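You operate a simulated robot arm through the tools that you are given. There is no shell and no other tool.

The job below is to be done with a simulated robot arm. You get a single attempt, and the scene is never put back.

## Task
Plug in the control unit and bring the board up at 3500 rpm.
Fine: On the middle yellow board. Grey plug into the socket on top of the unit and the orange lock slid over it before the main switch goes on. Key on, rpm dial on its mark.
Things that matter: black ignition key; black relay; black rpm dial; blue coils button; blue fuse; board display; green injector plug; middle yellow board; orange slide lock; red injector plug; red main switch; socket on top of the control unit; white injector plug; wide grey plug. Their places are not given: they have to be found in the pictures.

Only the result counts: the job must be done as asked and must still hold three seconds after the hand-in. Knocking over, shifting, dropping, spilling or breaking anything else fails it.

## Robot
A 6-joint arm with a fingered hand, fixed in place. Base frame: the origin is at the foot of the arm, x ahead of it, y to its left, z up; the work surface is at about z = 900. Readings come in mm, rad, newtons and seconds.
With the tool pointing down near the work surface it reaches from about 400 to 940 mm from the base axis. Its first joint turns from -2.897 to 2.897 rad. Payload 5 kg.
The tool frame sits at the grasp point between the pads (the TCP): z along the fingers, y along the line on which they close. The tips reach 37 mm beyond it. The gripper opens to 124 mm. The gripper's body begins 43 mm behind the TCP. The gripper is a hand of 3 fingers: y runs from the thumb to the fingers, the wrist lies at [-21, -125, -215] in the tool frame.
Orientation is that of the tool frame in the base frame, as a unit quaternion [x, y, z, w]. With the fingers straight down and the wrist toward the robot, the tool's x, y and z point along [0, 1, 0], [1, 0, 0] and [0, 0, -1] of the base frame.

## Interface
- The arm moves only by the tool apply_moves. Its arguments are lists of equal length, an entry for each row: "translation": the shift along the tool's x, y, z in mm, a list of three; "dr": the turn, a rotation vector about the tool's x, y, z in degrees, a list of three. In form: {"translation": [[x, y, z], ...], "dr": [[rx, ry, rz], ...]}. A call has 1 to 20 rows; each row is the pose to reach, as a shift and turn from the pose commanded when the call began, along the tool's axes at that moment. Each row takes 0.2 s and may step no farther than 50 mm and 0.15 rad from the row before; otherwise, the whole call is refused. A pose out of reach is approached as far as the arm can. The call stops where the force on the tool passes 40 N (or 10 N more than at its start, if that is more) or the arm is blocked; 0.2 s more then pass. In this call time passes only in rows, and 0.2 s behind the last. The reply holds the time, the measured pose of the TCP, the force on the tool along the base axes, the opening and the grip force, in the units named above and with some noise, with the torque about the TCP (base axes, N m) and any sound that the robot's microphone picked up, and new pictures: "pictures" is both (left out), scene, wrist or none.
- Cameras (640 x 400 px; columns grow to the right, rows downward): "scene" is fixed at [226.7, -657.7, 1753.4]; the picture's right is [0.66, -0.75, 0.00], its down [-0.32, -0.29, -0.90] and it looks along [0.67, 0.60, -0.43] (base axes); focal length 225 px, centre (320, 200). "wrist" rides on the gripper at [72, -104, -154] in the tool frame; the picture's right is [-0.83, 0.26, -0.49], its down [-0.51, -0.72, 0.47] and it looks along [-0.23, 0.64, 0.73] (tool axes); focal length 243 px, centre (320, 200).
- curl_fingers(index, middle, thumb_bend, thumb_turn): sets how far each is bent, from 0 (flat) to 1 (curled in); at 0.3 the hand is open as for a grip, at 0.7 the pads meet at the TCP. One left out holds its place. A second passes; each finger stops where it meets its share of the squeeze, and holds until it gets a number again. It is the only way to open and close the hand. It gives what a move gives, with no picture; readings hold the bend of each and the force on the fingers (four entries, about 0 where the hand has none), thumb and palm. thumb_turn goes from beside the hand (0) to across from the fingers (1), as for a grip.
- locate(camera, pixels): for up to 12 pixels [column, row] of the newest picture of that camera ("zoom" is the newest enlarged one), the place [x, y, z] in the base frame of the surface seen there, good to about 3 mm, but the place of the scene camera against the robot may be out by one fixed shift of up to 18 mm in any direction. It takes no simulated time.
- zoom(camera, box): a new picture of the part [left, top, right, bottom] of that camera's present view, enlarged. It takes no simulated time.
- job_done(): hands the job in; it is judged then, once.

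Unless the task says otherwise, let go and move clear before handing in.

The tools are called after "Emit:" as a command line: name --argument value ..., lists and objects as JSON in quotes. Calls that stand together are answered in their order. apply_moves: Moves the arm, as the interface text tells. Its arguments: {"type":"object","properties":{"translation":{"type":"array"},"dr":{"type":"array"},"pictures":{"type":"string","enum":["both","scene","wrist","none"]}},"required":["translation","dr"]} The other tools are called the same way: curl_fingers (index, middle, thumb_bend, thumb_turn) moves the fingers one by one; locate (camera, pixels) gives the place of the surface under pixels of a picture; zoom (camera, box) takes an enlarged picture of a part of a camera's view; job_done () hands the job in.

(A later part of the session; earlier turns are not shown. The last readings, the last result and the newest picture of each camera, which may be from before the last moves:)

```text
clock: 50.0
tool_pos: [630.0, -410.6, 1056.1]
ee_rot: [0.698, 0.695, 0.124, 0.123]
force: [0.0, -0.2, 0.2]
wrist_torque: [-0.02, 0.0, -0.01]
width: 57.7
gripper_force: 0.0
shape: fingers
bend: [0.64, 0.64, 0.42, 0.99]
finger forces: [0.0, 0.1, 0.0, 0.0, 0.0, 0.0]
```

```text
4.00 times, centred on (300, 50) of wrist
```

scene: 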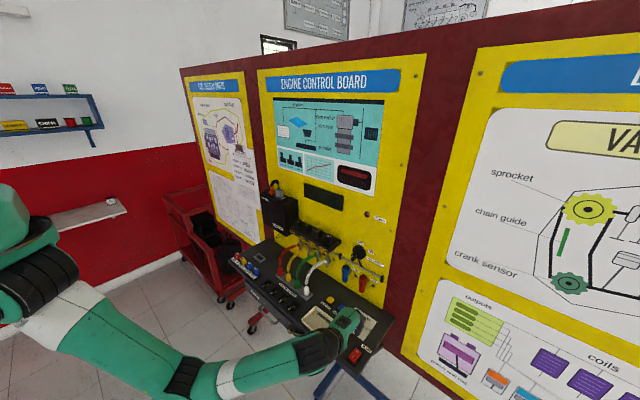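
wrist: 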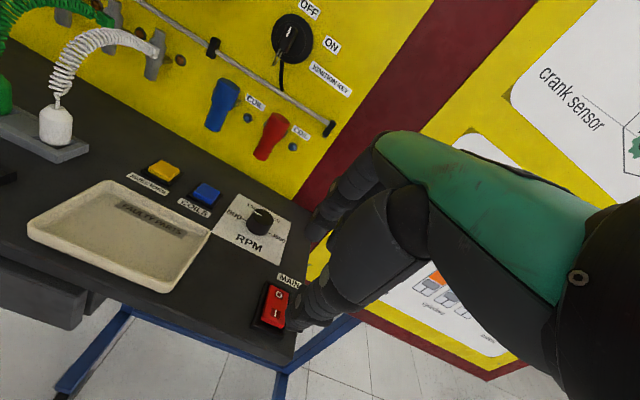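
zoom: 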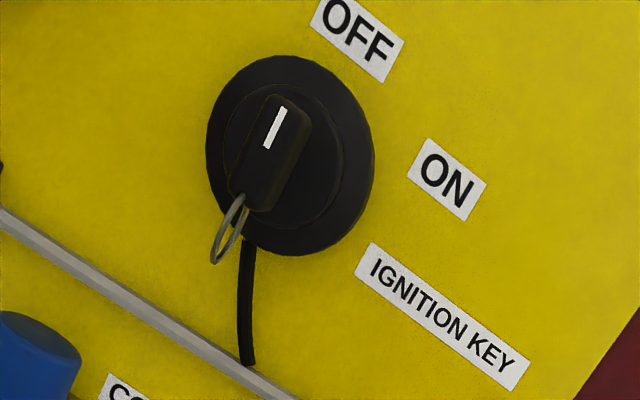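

I have clear views of all three. I'll locate the key's points in this newest zoom, then the dial's.

Emit:
locate --camera "zoom" --pixels '[[275, 125], [268, 150], [285, 100], [245, 190], [268, 205], [300, 125], [238, 165], [290, 60], [210, 140], [372, 170], [360, 40], [450, 180]]'

Emit:
zoom --camera "wrist" --box '[205, 185, 305, 270]'

Emit:
locate --camera "zoom" --pixels '[[345, 150], [320, 128], [352, 145], [390, 165], [340, 120], [290, 145], [375, 190], [275, 163], [387, 226], [330, 112], [398, 150], [340, 235]]'

```text
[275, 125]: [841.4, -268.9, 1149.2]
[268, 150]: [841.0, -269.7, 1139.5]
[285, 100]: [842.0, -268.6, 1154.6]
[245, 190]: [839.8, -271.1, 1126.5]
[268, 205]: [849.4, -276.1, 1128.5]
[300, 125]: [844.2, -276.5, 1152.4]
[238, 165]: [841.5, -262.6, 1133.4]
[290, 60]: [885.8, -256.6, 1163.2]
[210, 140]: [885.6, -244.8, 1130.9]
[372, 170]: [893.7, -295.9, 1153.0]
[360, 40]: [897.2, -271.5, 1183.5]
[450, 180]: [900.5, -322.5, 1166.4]
```

```text
4.71 times, centred on (255, 228) of wrist
```

zoom: 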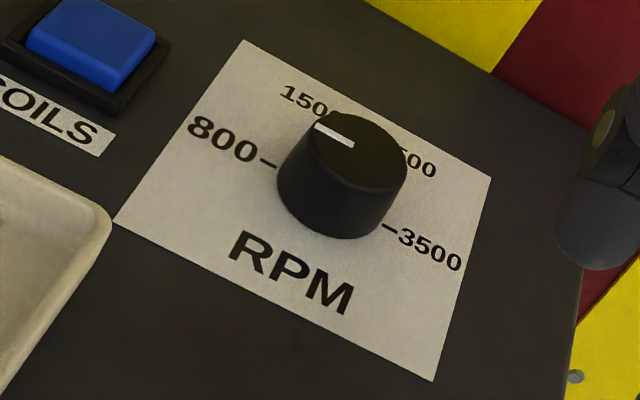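

```text
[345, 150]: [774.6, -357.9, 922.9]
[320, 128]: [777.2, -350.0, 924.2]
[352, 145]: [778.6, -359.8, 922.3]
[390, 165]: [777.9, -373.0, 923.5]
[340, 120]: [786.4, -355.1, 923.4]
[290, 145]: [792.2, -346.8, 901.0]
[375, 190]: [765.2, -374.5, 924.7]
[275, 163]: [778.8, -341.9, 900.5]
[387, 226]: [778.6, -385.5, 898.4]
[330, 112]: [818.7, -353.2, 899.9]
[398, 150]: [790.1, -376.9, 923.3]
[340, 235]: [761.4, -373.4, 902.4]
```

The dial centre is about (778.5,−363.7), its 800 and 3500 ticks lie exactly opposite along y, and the switch's "I" end is at about (641,−425,916). I'll curl the index out of the way, bring the hand upright and place the middle fingertip above the "I".

Emit:
curl_fingers --index 0.95

Emit:
apply_moves --translation '[[0.3, -8, 17], [0.7, -16, 34], [1, -24, 51]]' --dr '[[6.7, 0, 0], [13.4, 0, 0], [20.1, 0, 0]]'

Emit:
zoom --camera "wrist" --box '[240, 160, 400, 320]'

Emit:
zoom --camera "scene" --box '[310, 310, 390, 380]'

```text
clock: 51.0
tool_pos: [629.6, -408.6, 1057.0]
ee_rot: [0.699, 0.693, 0.125, 0.123]
force: [-0.3, 0.5, -0.4]
wrist_torque: [0.02, -0.04, 0.0]
width: 62.2
gripper_force: 0.1
shape: fingers
bend: [0.95, 0.64, 0.42, 0.99]
finger forces: [0.1, 0.0, 0.0, 0.1, 0.0, 0.1]
```

```text
clock: 51.9
tool_pos: [625.3, -407.5, 1001.8]
ee_rot: [0.709, 0.705, 0.001, -0.002]
force: [-0.9, -0.2, 0.4]
wrist_torque: [0.0, -0.05, 0.01]
width: 62.1
gripper_force: 0.0
shape: fingers
bend: [0.95, 0.64, 0.42, 0.99]
finger forces: [0.0, 0.0, 0.0, 0.1, 0.0, 0.0]
```

scene: 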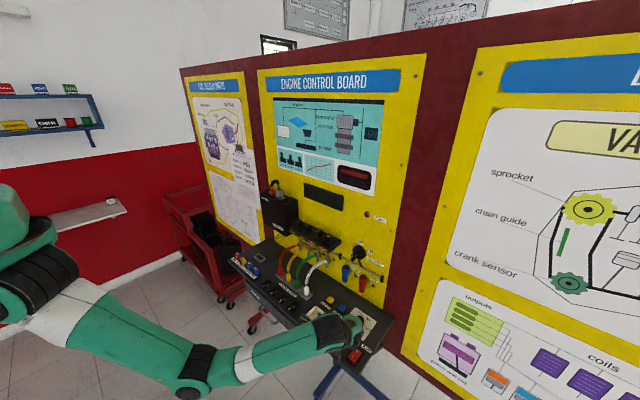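
wrist: 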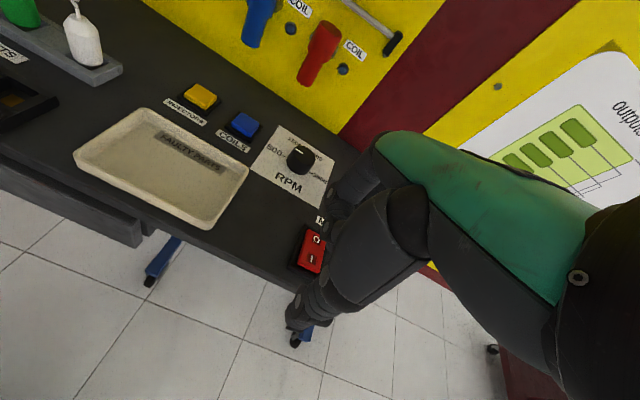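

```text
2.50 times, centred on (320, 240) of wrist
```

zoom: 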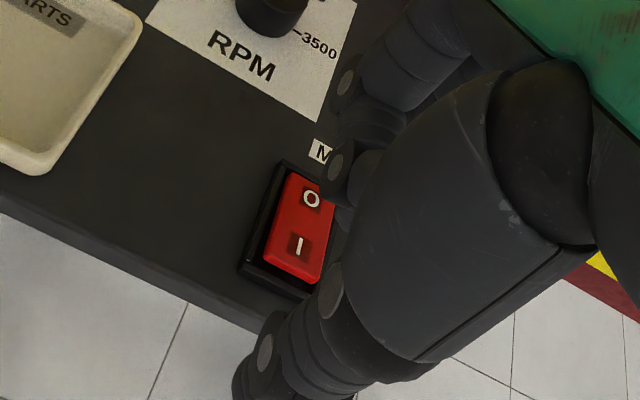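

```text
5.71 times, centred on (350, 345) of scene
```

zoom: 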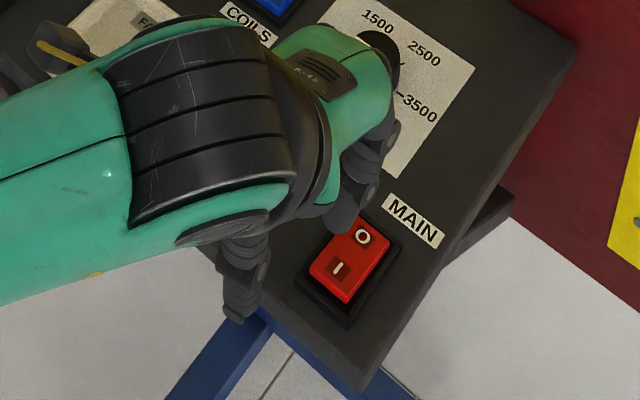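

I'll locate the middle fingertip and the "I" in the scene zoom to get their relative offset.

Emit:
locate --camera "zoom" --pixels '[[340, 222], [345, 195], [338, 268], [355, 240], [320, 275], [345, 295], [362, 238], [380, 235], [240, 310], [300, 285], [310, 265], [350, 215]]'

```text
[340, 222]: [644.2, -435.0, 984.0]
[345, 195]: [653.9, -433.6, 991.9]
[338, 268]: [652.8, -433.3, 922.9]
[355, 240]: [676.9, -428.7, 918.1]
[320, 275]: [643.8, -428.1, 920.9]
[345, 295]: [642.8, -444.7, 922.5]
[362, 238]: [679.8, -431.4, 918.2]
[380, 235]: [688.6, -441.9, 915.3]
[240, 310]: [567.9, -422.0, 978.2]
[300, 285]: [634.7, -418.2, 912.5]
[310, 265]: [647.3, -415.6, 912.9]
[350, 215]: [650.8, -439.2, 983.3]
```

The tip is over the "I" end within a few mm. I'll lower close to it with a small correction (+2 mm x, −2 mm y), then press.

Emit:
apply_moves --translation '[[-2, 2, 20], [-2, 2, 36]]' --dr '[[0, 0, 0], [0, 0, 0]]'

Emit:
zoom --camera "scene" --box '[320, 320, 390, 375]'

Emit:
zoom --camera "wrist" --box '[270, 180, 390, 300]'

```text
clock: 52.5
tool_pos: [626.8, -409.9, 964.4]
ee_rot: [0.709, 0.705, 0.0, -0.003]
force: [0.5, -0.2, 0.0]
wrist_torque: [-0.01, -0.01, -0.01]
width: 62.1
gripper_force: 0.0
shape: fingers
bend: [0.95, 0.64, 0.42, 0.99]
finger forces: [0.1, 0.0, 0.0, 0.0, 0.1, 0.0]
```

scene: 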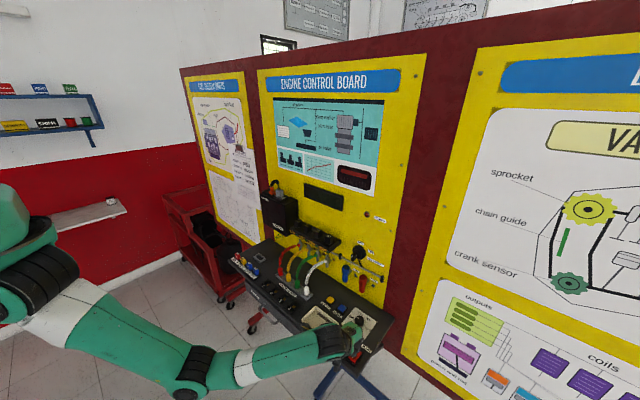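
wrist: 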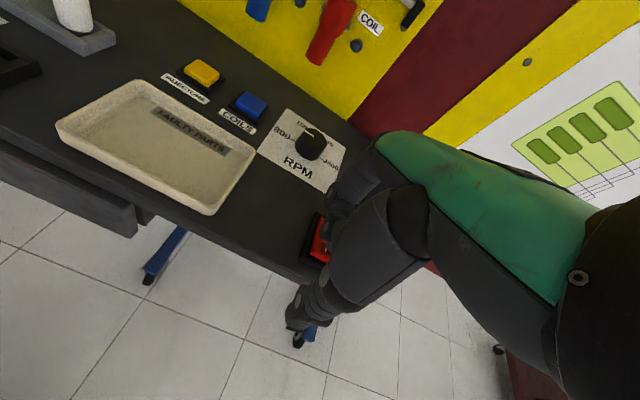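

```text
7.27 times, centred on (355, 348) of scene
```

zoom: 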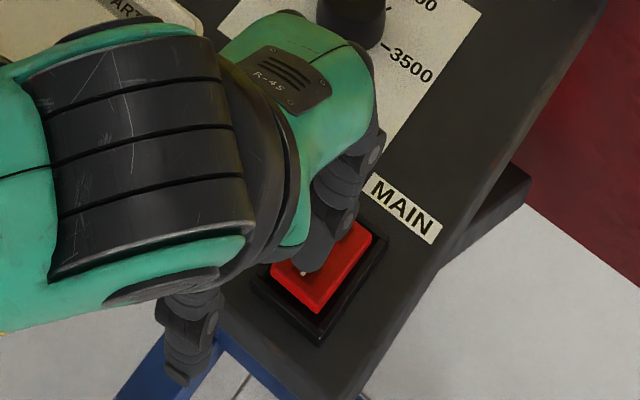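

```text
3.33 times, centred on (330, 240) of wrist
```

zoom: 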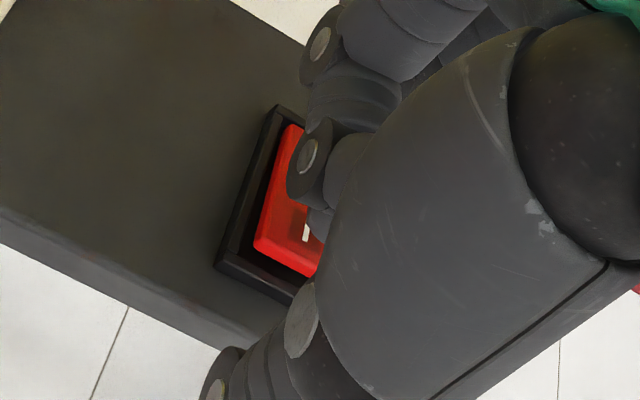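

The tip is right over the "I". I'll press down in small steps.

Emit:
apply_moves --translation '[[0, 0, 5], [0, 0, 9], [0, 0, 12], [0, 0, 15]]' --dr '[[0, 0, 0], [0, 0, 0], [0, 0, 0], [0, 0, 0]]' --pictures "scene"

Emit:
zoom --camera "scene" --box '[320, 320, 390, 375]'

```text
clock: 53.5
tool_pos: [627.3, -409.8, 950.9]
ee_rot: [0.709, 0.705, 0.001, 0.001]
force: [0.9, -0.1, 7.9]
wrist_torque: [-0.09, -0.16, 0.01]
width: 61.9
gripper_force: 3.6
shape: fingers
bend: [0.95, 0.64, 0.42, 0.99]
finger forces: [0.1, 7.0, 0.0, 0.1, 0.0, 0.0]
```

scene: 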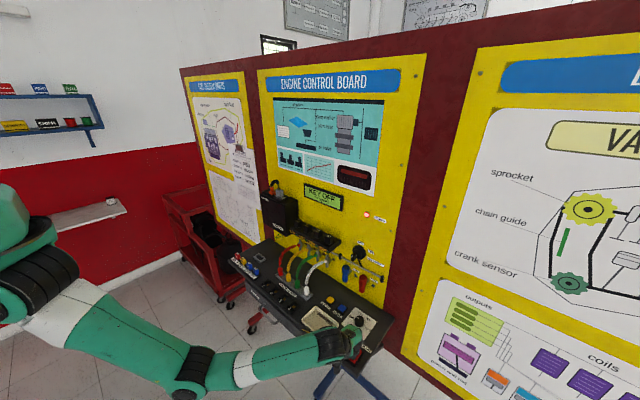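

```text
7.27 times, centred on (355, 348) of scene
```

zoom: 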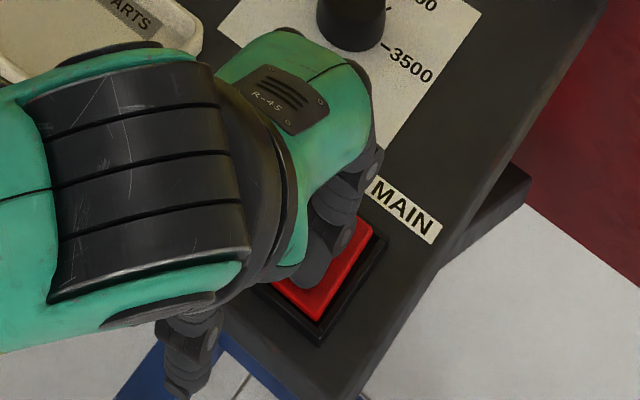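

The display lit up, reading "KEY OFF", and the power lamp is on, so the main switch is on. I'll lift off and read the display.

Emit:
apply_moves --translation '[[0, 0, -15], [0, 0, -50], [0, 0, -90]]' --dr '[[0, 0, 0], [0, 0, 0], [0, 0, 0]]'

Emit:
zoom --camera "scene" --box '[260, 175, 380, 250]'

Emit:
zoom --camera "scene" --box '[320, 320, 390, 375]'

```text
clock: 54.2
tool_pos: [625.5, -409.5, 1039.2]
ee_rot: [0.709, 0.705, 0.002, -0.002]
force: [0.7, 0.1, 0.5]
wrist_torque: [0.02, 0.0, 0.0]
width: 62.4
gripper_force: 0.1
shape: fingers
bend: [0.95, 0.64, 0.42, 0.99]
finger forces: [0.0, 0.1, 0.0, 0.0, 0.0, 0.0]
```

scene: 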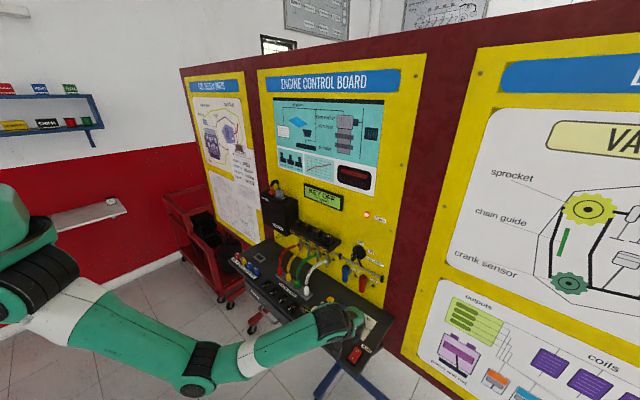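
wrist: 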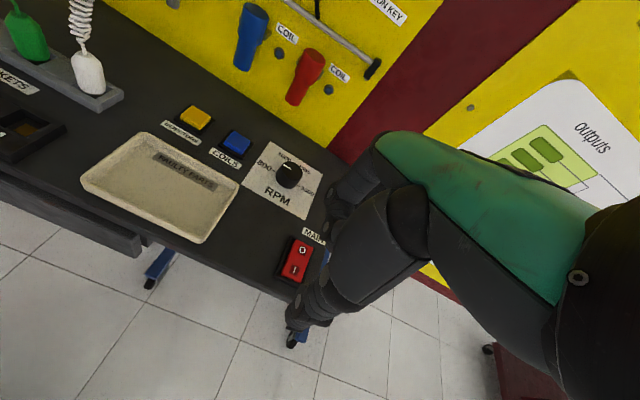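

```text
5.33 times, centred on (320, 212) of scene
```

zoom: 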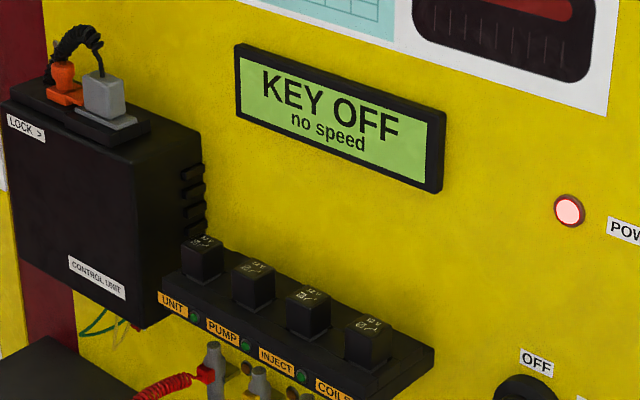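

```text
7.27 times, centred on (355, 348) of scene
```

zoom: 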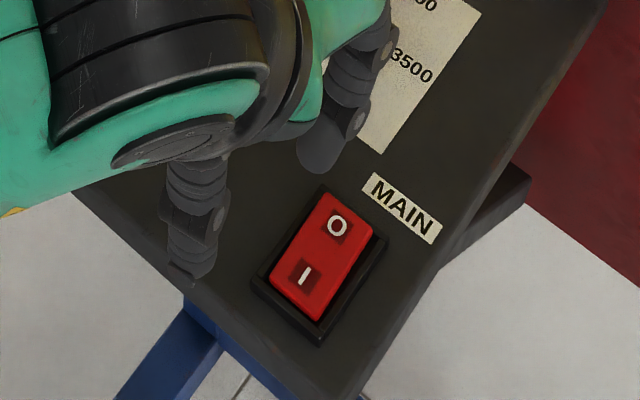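

The display reads "KEY OFF / no speed" with power on. Next is the key: I'll open the fingers a little and swing the hand to point at the board with thumb right and fingers left, stopping short of the key.

Emit:
curl_fingers --index 0.55 --middle 0.55 --thumb_bend 0.55 --thumb_turn 1.0

Emit:
apply_moves --translation '[[9.4, 9.6, -10], [18.8, 19.3, -20], [28.2, 28.9, -30], [37.6, 38.5, -40], [47, 48.2, -50], [56.4, 57.8, -58], [65.8, 67.4, -66], [75.2, 77, -74], [84.6, 86.7, -80], [94, 96.3, -86], [103.4, 105.9, -90], [112.8, 115.6, -94], [122.2, 125.2, -98], [131.6, 134.8, -100], [141, 144.5, -102]]' --dr '[[-4.62, -4.62, -4.62], [-9.24, -9.24, -9.24], [-13.86, -13.86, -13.86], [-18.48, -18.48, -18.48], [-23.1, -23.1, -23.1], [-27.71, -27.71, -27.71], [-32.33, -32.33, -32.33], [-36.95, -36.95, -36.95], [-41.57, -41.57, -41.57], [-46.19, -46.19, -46.19], [-50.81, -50.81, -50.81], [-55.43, -55.43, -55.43], [-60.05, -60.05, -60.05], [-64.67, -64.67, -64.67], [-69.28, -69.28, -69.28]]'

```text
clock: 55.2
tool_pos: [626.3, -409.3, 1039.5]
ee_rot: [0.71, 0.705, 0.001, -0.002]
force: [0.2, 0.2, -0.8]
wrist_torque: [-0.02, 0.03, -0.01]
width: 52.2
gripper_force: 0.0
shape: fingers
bend: [0.55, 0.55, 0.55, 1.0]
finger forces: [0.1, 0.0, 0.1, 0.1, 0.1, 0.1]
```

```text
clock: 58.5
tool_pos: [772.3, -269.1, 1143.9]
ee_rot: [0.003, 0.706, -0.001, 0.708]
force: [-0.4, 0.0, 0.4]
wrist_torque: [0.0, -0.02, -0.03]
width: 52.1
gripper_force: 0.1
shape: fingers
bend: [0.55, 0.55, 0.55, 1.0]
finger forces: [0.0, 0.1, 0.1, 0.1, 0.0, 0.0]
```

scene: 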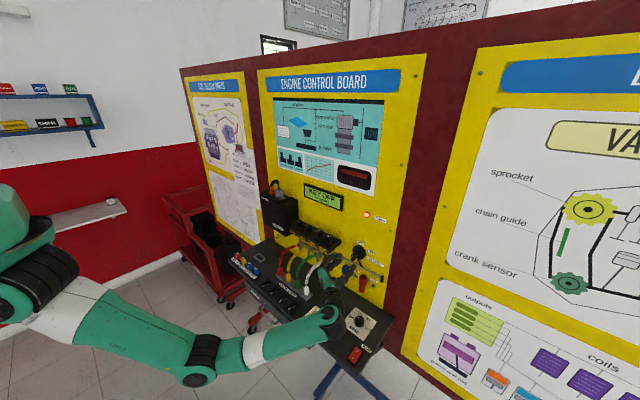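
wrist: 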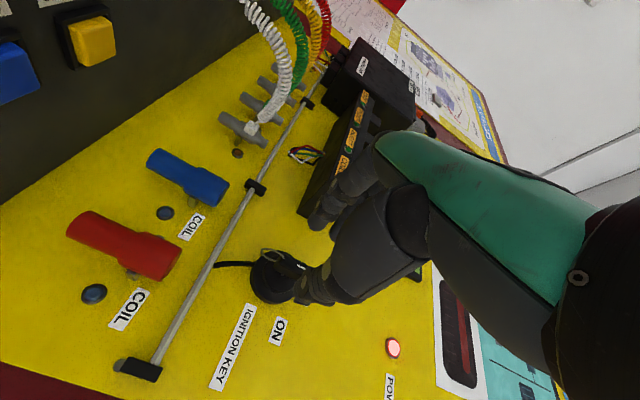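

The hand now points at the board as planned, at (772,−269,1144). I'll zoom on the key between the fingers.

Emit:
zoom --camera "wrist" --box '[230, 200, 370, 320]'

Emit:
locate --camera "zoom" --pixels '[[190, 230], [150, 185], [215, 250], [175, 215], [240, 215], [130, 225], [80, 280], [110, 185], [200, 235], [215, 220]]'

Emit:
zoom --camera "scene" --box '[320, 230, 400, 320]'

```text
3.33 times, centred on (300, 260) of wrist
```

zoom: 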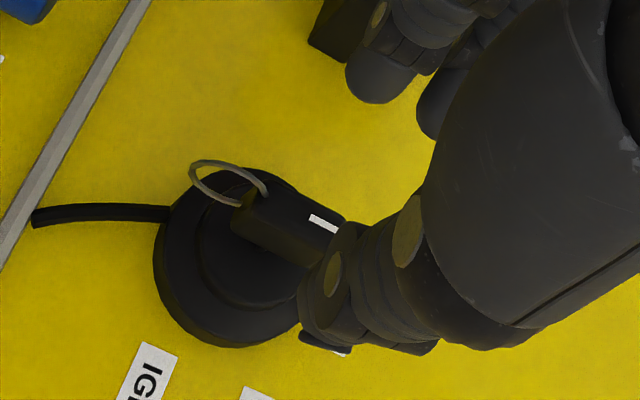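

```text
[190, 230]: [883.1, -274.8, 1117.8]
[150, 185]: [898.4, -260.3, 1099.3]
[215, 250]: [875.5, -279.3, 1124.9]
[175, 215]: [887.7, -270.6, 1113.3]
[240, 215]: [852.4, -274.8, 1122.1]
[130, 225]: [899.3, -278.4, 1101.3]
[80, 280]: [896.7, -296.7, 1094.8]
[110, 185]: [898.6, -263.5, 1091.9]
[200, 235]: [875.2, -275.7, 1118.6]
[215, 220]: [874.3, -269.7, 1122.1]
```

```text
4.44 times, centred on (360, 275) of scene
```

zoom: 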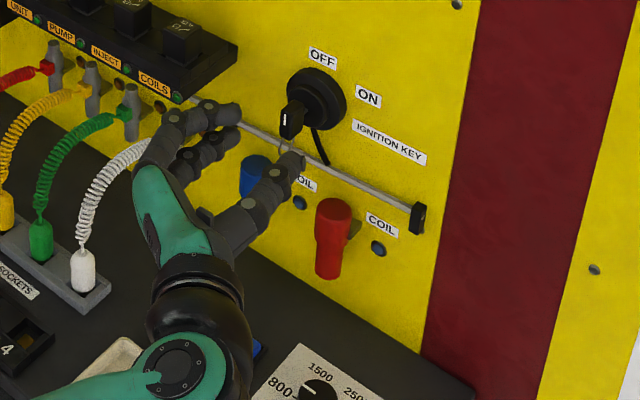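

The key lies nearly on the hand's axis. I'll move forward 40 mm with small corrections (+3.5 mm in y for the pinch offset, 3 mm down), and check.

Emit:
apply_moves --translation '[[1, 1.5, 15], [2, 3, 30], [3, 3.5, 42]]' --dr '[[0, 0, 0], [0, 0, 0], [0, 0, 0]]'

Emit:
zoom --camera "wrist" --box '[240, 200, 380, 320]'

Emit:
zoom --camera "scene" --box '[325, 235, 390, 290]'

```text
clock: 59.2
tool_pos: [814.6, -265.3, 1140.4]
ee_rot: [0.003, 0.707, -0.001, 0.707]
force: [0.6, -0.2, 0.3]
wrist_torque: [0.01, -0.03, -0.02]
width: 52.3
gripper_force: 0.1
shape: fingers
bend: [0.55, 0.55, 0.55, 1.0]
finger forces: [0.1, 0.0, 0.0, 0.0, 0.1, 0.0]
```

scene: 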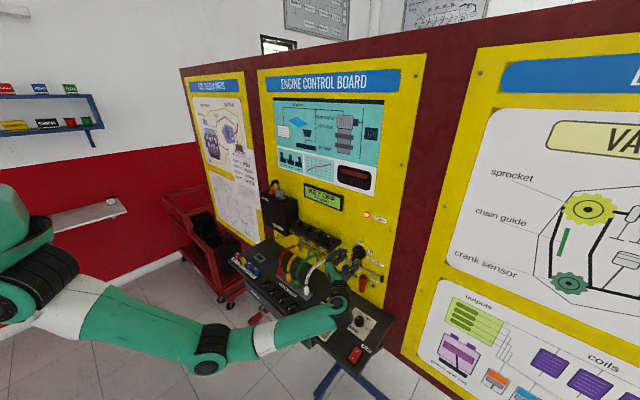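
wrist: 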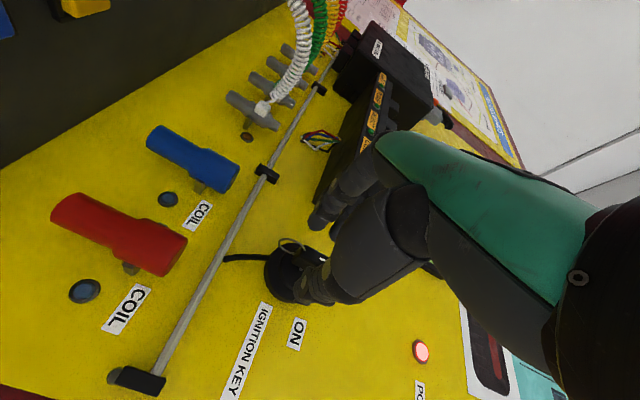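

```text
3.33 times, centred on (310, 260) of wrist
```

zoom: 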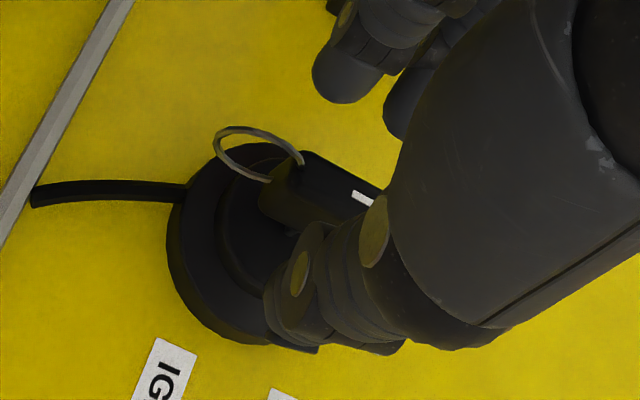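

```text
7.27 times, centred on (358, 262) of scene
```

zoom: 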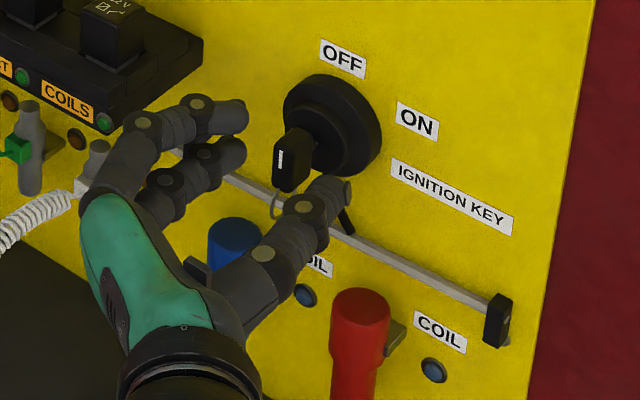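

Thumb and fingers straddle the key. I'll advance 16 mm more and look again.

Emit:
apply_moves --translation '[[0, 0, 8], [0, 0, 16]]' --dr '[[0, 0, 0], [0, 0, 0]]' --pictures "wrist"

Emit:
zoom --camera "wrist" --box '[240, 200, 380, 320]'

Emit:
zoom --camera "scene" --box '[340, 235, 380, 270]'

```text
clock: 59.9
tool_pos: [829.9, -267.0, 1139.4]
ee_rot: [0.004, 0.707, -0.001, 0.707]
force: [0.3, 0.4, -0.3]
wrist_torque: [-0.02, 0.0, -0.02]
width: 52.0
gripper_force: 0.1
shape: fingers
bend: [0.55, 0.55, 0.55, 1.0]
finger forces: [0.1, 0.0, 0.1, 0.0, 0.1, 0.0]
```

wrist: 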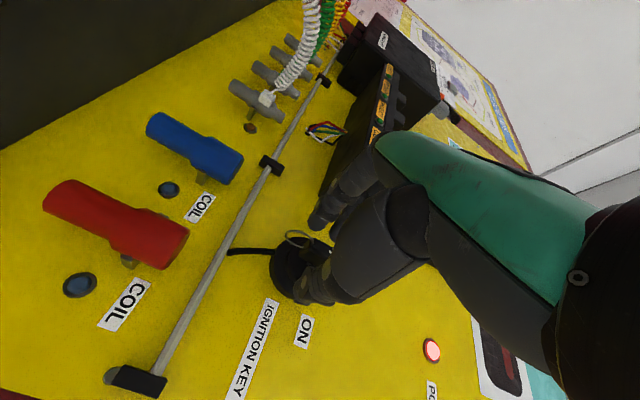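

```text
3.33 times, centred on (310, 260) of wrist
```

zoom: 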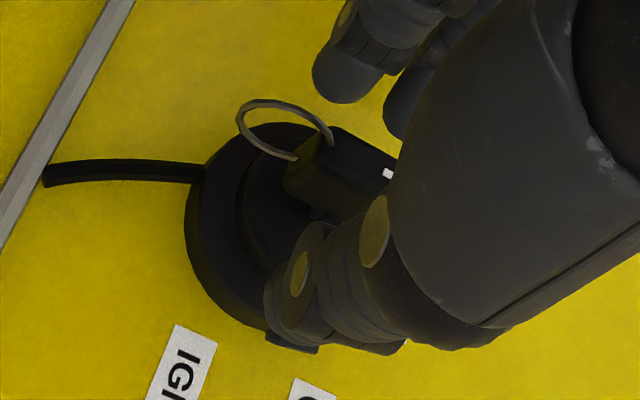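

```text
11.43 times, centred on (360, 252) of scene
```

zoom: 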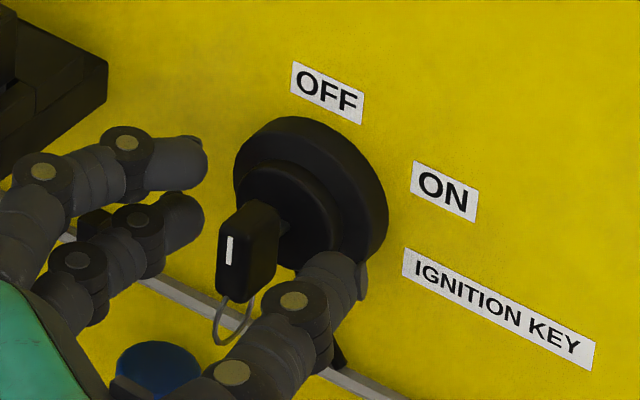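

Everything is lined up with no contact. I'll close the fingers on the key.

Emit:
curl_fingers --index 0.64 --middle 0.64 --thumb_bend 0.64

Emit:
zoom --camera "scene" --box '[340, 235, 380, 270]'

Emit:
zoom --camera "wrist" --box '[240, 200, 380, 320]'

```text
clock: 60.9
tool_pos: [829.9, -267.2, 1139.4]
ee_rot: [0.004, 0.708, -0.001, 0.707]
force: [0.4, -0.1, -0.1]
wrist_torque: [0.04, 0.01, -0.01]
width: 25.6
gripper_force: 0.3
shape: fingers
bend: [0.64, 0.64, 0.64, 1.0]
finger forces: [0.0, 0.1, 0.1, 0.0, 0.4, 0.1]
```

```text
11.43 times, centred on (360, 252) of scene
```

zoom: 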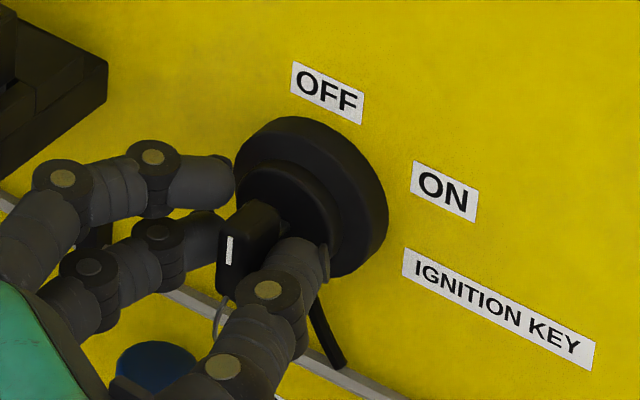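

```text
3.33 times, centred on (310, 260) of wrist
```

zoom: 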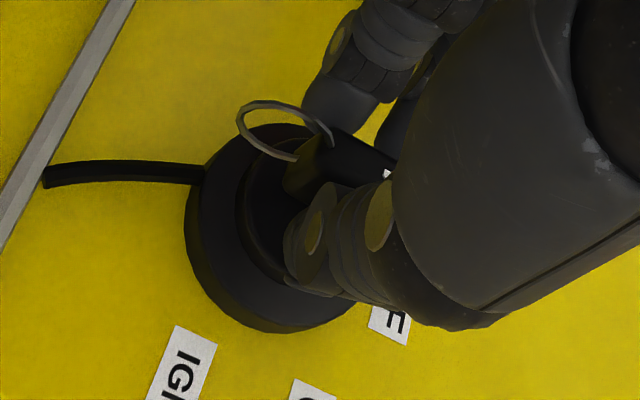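

The thumb just touches the key. I'll close the fingers fully.

Emit:
curl_fingers --index 0.75 --middle 0.75 --thumb_bend 0.7

Emit:
zoom --camera "scene" --box '[340, 235, 380, 270]'

Emit:
zoom --camera "wrist" --box '[240, 200, 380, 320]'

```text
clock: 61.9
tool_pos: [830.2, -265.1, 1139.3]
ee_rot: [0.003, 0.707, -0.001, 0.707]
force: [10.1, 13.8, 1.3]
wrist_torque: [-0.01, 0.0, 0.23]
width: 16.2
gripper_force: 13.4
shape: fingers
bend: [0.73, 0.73, 0.66, 1.0]
finger forces: [10.5, 9.4, 0.1, 0.0, 6.7, 0.0]
```

```text
11.43 times, centred on (360, 252) of scene
```

zoom: 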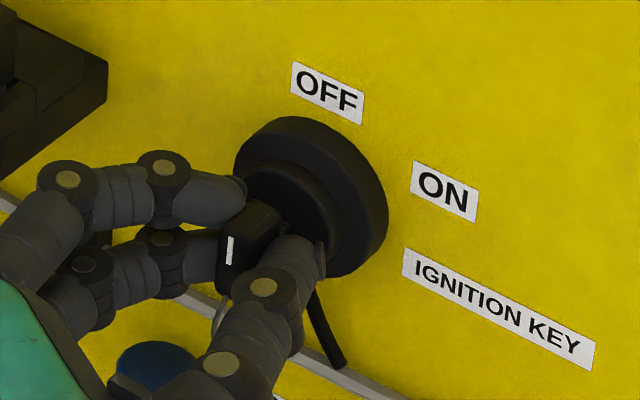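

```text
3.33 times, centred on (310, 260) of wrist
```

zoom: 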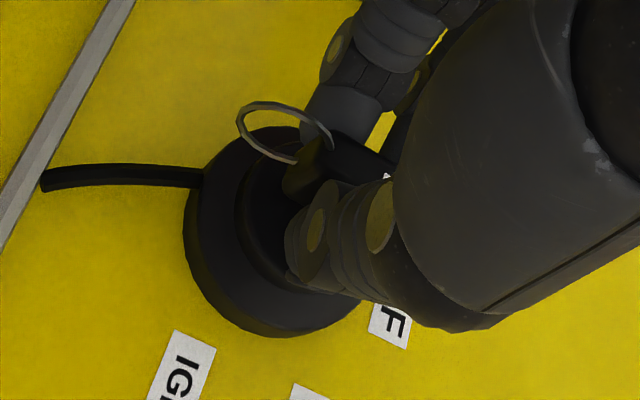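

The key is firmly gripped (index 10.5, middle 9.4, thumb 6.7 N). I'll turn the hand clockwise about the key's axis, first 32°.

Emit:
apply_moves --translation '[[-0.6, 1.2, 0], [-1.2, 1.3, 0], [-1.85, 1.3, 0], [-2.5, 1.2, 0]]' --dr '[[0, 0, 8], [0, 0, 16], [0, 0, 24], [0, 0, 32]]'

Emit:
zoom --camera "scene" --box '[340, 235, 380, 270]'

Emit:
zoom --camera "scene" --box '[290, 170, 380, 230]'

```text
clock: 62.9
tool_pos: [830.0, -266.3, 1142.4]
ee_rot: [0.199, 0.679, 0.194, 0.68]
force: [7.4, 6.9, 3.2]
wrist_torque: [0.02, 0.01, 0.09]
width: 15.9
gripper_force: 13.3
shape: fingers
bend: [0.73, 0.73, 0.66, 1.0]
finger forces: [9.0, 7.2, 0.0, 0.0, 9.0, 0.0]
```

scene: 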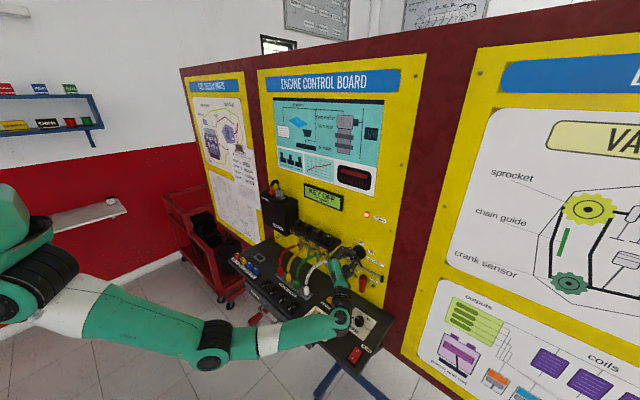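
wrist: 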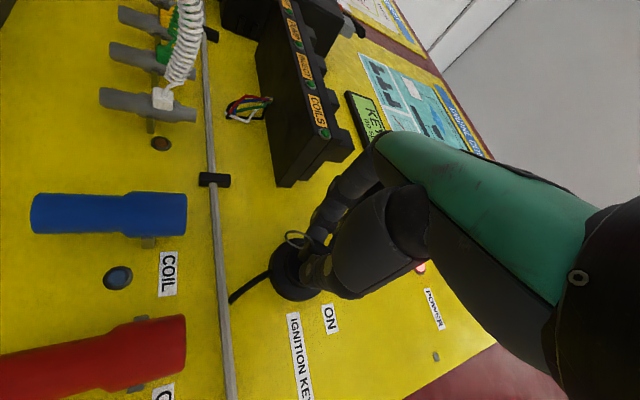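

```text
11.43 times, centred on (360, 252) of scene
```

zoom: 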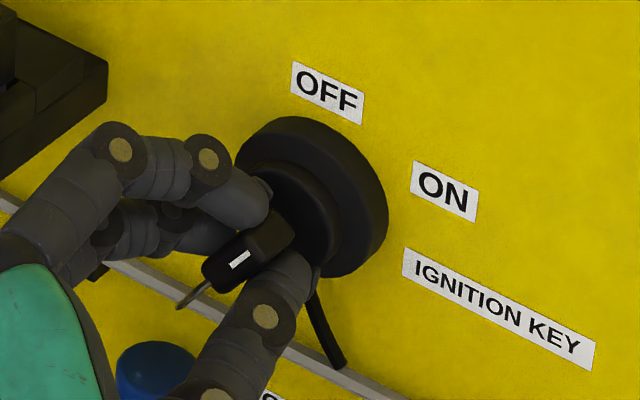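

```text
6.67 times, centred on (335, 200) of scene
```

zoom: 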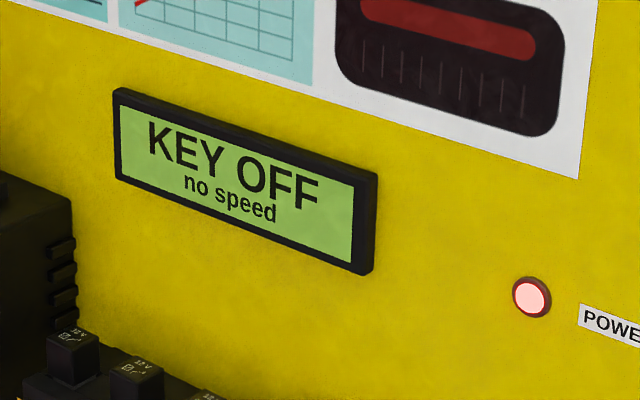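

The key follows the hand and is now about 32° round; the display still says KEY OFF. I'll continue another 30°.

Emit:
apply_moves --translation '[[-0.5, 0, 0], [-1, 0, 0], [-1.45, -0.1, 0], [-1.8, -0.2, 0]]' --dr '[[0, 0, 8], [0, 0, 16], [0, 0, 24], [0, 0, 30]]'

Emit:
zoom --camera "scene" --box '[340, 235, 380, 270]'

Emit:
zoom --camera "scene" --box '[290, 170, 380, 230]'

```text
clock: 63.9
tool_pos: [830.7, -266.8, 1144.7]
ee_rot: [0.368, 0.604, 0.363, 0.607]
force: [7.6, 3.7, 9.0]
wrist_torque: [-0.16, -0.13, 0.06]
width: 15.9
gripper_force: 13.2
shape: fingers
bend: [0.74, 0.73, 0.65, 1.0]
finger forces: [7.7, 10.4, 0.0, 0.0, 8.6, 0.0]
```

scene: 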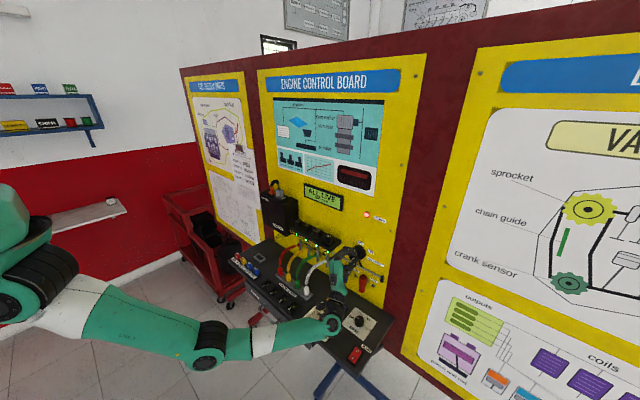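
wrist: 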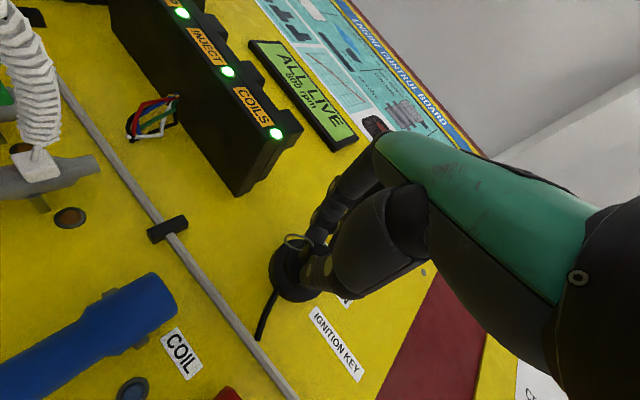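

```text
11.43 times, centred on (360, 252) of scene
```

zoom: 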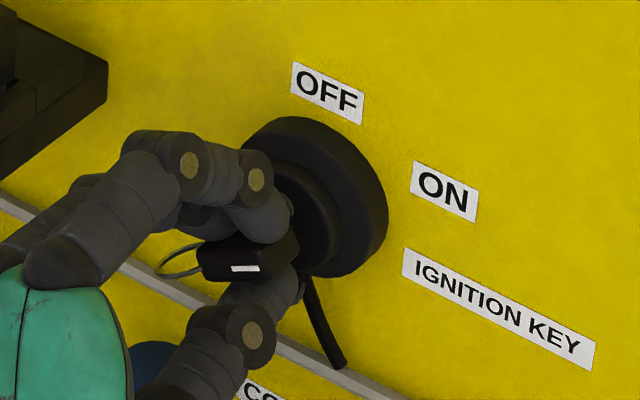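

```text
6.67 times, centred on (335, 200) of scene
```

zoom: 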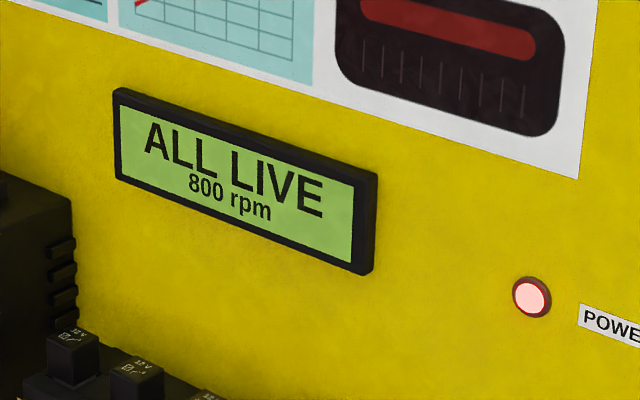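

The display now reads "ALL LIVE / 800 rpm": plug, lock, main switch and key are all accepted. I'll release the key gently and back straight away.

Emit:
curl_fingers --index 0.6 --middle 0.6 --thumb_bend 0.57

Emit:
zoom --camera "scene" --box '[340, 235, 380, 270]'

Emit:
apply_moves --translation '[[0, 0, -15], [0, 0, -35], [0, 0, -60]]' --dr '[[0, 0, 0], [0, 0, 0], [0, 0, 0]]'

Emit:
zoom --camera "scene" --box '[340, 235, 380, 270]'

Emit:
zoom --camera "scene" --box '[260, 170, 380, 250]'

```text
clock: 64.8
tool_pos: [830.7, -266.5, 1143.4]
ee_rot: [0.367, 0.604, 0.362, 0.607]
force: [-0.5, 0.6, -0.7]
wrist_torque: [-0.03, -0.02, -0.02]
width: 41.9
gripper_force: 0.0
shape: fingers
bend: [0.6, 0.6, 0.56, 1.0]
finger forces: [0.0, 0.0, 0.0, 0.0, 0.0, 0.1]
```

```text
11.43 times, centred on (360, 252) of scene
```

zoom: 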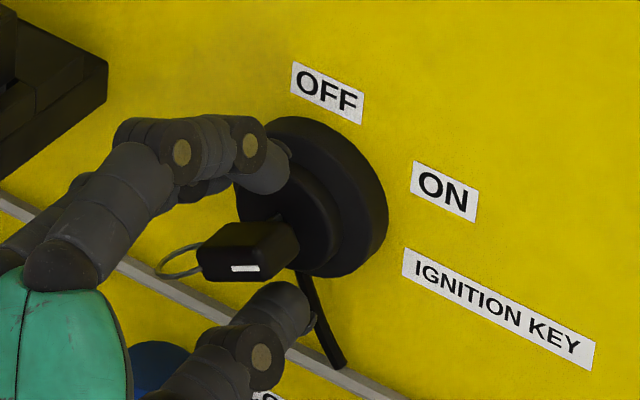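

```text
clock: 65.7
tool_pos: [770.2, -265.3, 1143.3]
ee_rot: [0.368, 0.604, 0.364, 0.606]
force: [0.4, -0.6, 0.4]
wrist_torque: [0.02, -0.01, -0.04]
width: 42.1
gripper_force: 0.1
shape: fingers
bend: [0.6, 0.6, 0.56, 1.0]
finger forces: [0.0, 0.0, 0.1, 0.0, 0.1, 0.0]
```

scene: 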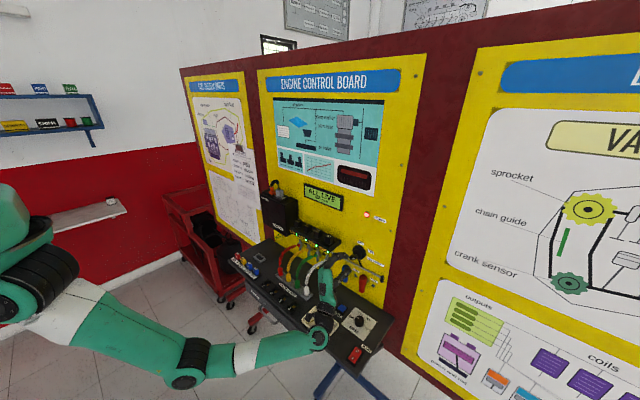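
wrist: 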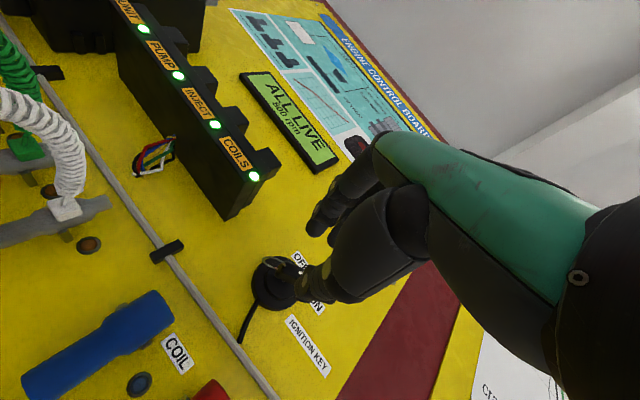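

```text
11.43 times, centred on (360, 252) of scene
```

zoom: 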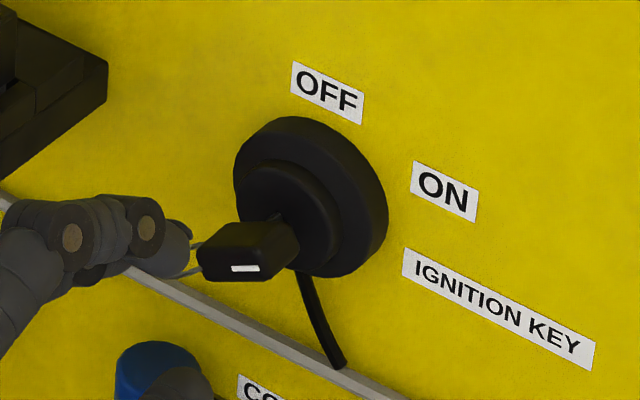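

```text
5.00 times, centred on (320, 210) of scene
```

zoom: 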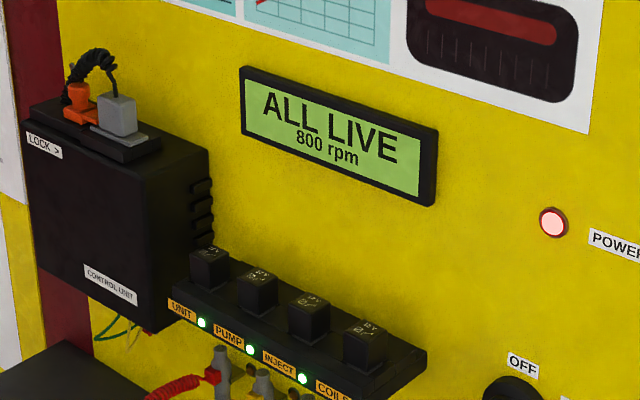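

The key stays at ON and the display shows ALL LIVE, 800 rpm. Before going to the dial, I'll locate the red and blue coil plugs and the dial surroundings to plan clearances.

Emit:
zoom --camera "scene" --box '[320, 255, 400, 345]'

Emit:
locate --camera "zoom" --pixels '[[328, 150], [330, 105], [255, 70], [320, 292], [330, 275], [306, 285], [345, 300], [320, 312], [275, 285], [370, 325], [210, 300], [415, 95]]'

```text
4.44 times, centred on (360, 300) of scene
```

zoom: 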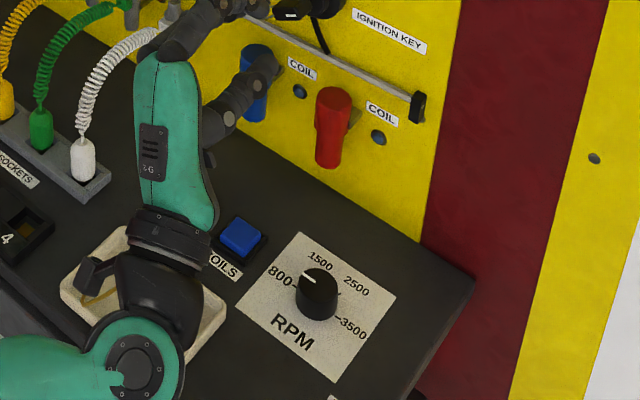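

```text
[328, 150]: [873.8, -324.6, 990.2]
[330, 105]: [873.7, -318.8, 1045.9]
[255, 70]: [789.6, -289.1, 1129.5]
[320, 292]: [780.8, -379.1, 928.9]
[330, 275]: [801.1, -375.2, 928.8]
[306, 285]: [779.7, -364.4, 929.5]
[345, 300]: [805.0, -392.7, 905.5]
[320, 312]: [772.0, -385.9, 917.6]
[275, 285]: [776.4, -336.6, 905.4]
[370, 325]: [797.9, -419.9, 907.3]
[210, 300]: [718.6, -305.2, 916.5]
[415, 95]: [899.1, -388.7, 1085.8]
```

The red coil plug is far enough from the dial (about 88 mm) for the hand to turn there, and reach allows about −30° to +95° of hand yaw, so I'll turn the dial in two 90° grips. First I'll swing the hand down over the dial with a −20° yaw.

Emit:
curl_fingers --index 0.55 --middle 0.55 --thumb_bend 0.55

Emit:
apply_moves --translation '[[-3.1, -11.4, -12], [-6.2, -22.7, -23.3], [-9.4, -34.1, -33.1], [-12.5, -45.5, -40.6], [-15.6, -56.9, -45.6], [-18.7, -68.2, -47.5], [-21.8, -79.6, -46.4], [-25, -91, -42.3], [-28.1, -102.3, -35.6], [-31.2, -113.7, -26.7], [-34.3, -125.1, -16.2], [-37.4, -136.4, -3]]' --dr '[[6.86, 3.05, 0.52], [13.72, 6.1, 1.05], [20.58, 9.15, 1.57], [27.44, 12.2, 2.09], [34.3, 15.25, 2.62], [41.16, 18.3, 3.14], [48.02, 21.35, 3.66], [54.88, 24.4, 4.18], [61.74, 27.45, 4.71], [68.6, 30.5, 5.23], [75.46, 33.55, 5.75], [82.3, 36.6, 6.3]]'

```text
clock: 66.7
tool_pos: [770.2, -267.0, 1144.1]
ee_rot: [0.368, 0.604, 0.363, 0.606]
force: [-0.3, 0.4, -0.4]
wrist_torque: [0.01, 0.0, -0.01]
width: 51.4
gripper_force: 0.0
shape: fingers
bend: [0.55, 0.55, 0.55, 1.0]
finger forces: [0.0, 0.1, 0.0, 0.0, 0.1, 0.0]
```

```text
clock: 69.2
tool_pos: [765.8, -362.9, 1040.4]
ee_rot: [0.577, 0.817, 0.001, -0.003]
force: [-0.2, 0.8, 0.2]
wrist_torque: [-0.02, -0.04, 0.04]
width: 51.5
gripper_force: 0.1
shape: fingers
bend: [0.55, 0.55, 0.55, 1.0]
finger forces: [0.1, 0.0, 0.1, 0.1, 0.0, 0.0]
```

scene: 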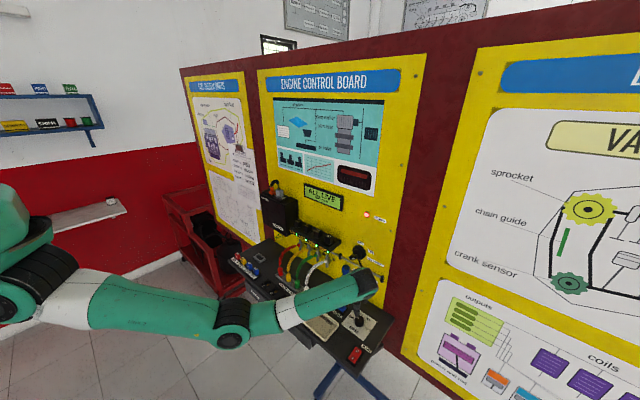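
wrist: 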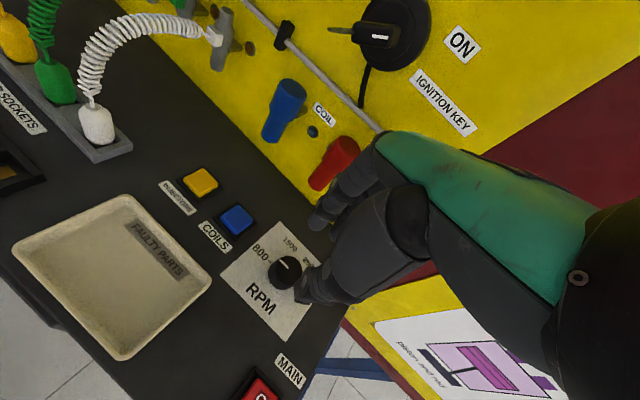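

The hand is vertical over the dial area at (766,−363,1040). I'll zoom and locate the dial from here.

Emit:
zoom --camera "wrist" --box '[220, 210, 350, 330]'

Emit:
locate --camera "zoom" --pixels '[[205, 190], [190, 180], [215, 192], [185, 225], [165, 205], [225, 175], [200, 165], [240, 205], [155, 195], [195, 245], [110, 270], [215, 230]]'

```text
3.33 times, centred on (285, 270) of wrist
```

zoom: 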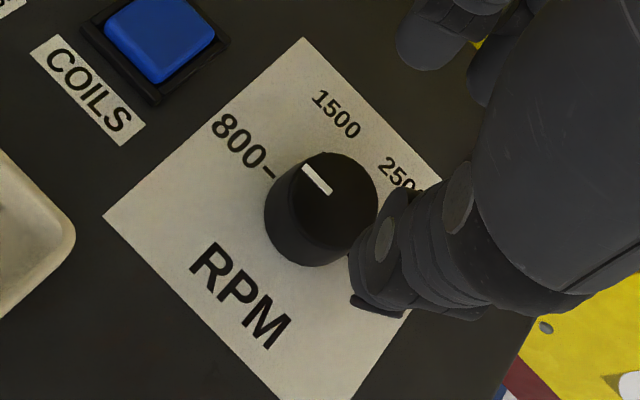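

```text
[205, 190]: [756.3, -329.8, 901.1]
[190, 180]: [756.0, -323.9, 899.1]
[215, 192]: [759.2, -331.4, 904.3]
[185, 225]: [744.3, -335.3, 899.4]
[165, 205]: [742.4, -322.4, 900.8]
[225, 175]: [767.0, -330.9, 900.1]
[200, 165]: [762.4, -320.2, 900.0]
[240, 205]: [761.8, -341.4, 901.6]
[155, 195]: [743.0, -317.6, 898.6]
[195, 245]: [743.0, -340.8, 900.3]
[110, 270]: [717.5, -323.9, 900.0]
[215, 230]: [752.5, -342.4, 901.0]
```

I guessed pixels too early; in this zoom the dial top is centred near (335,195) with its mark at (317,180). I'll locate the right points now.

Emit:
locate --camera "zoom" --pixels '[[308, 168], [328, 192], [337, 195], [325, 153], [298, 190], [375, 195], [340, 235], [358, 165], [268, 172], [305, 262], [268, 225], [320, 215]]'

```text
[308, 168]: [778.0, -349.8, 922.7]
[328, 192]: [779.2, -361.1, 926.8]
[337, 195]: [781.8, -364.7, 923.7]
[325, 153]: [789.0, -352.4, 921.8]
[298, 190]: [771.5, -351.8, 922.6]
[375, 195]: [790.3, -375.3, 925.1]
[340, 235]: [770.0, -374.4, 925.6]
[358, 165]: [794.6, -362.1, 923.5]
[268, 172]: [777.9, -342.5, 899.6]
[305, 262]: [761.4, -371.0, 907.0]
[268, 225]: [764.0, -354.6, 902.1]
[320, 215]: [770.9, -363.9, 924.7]
```

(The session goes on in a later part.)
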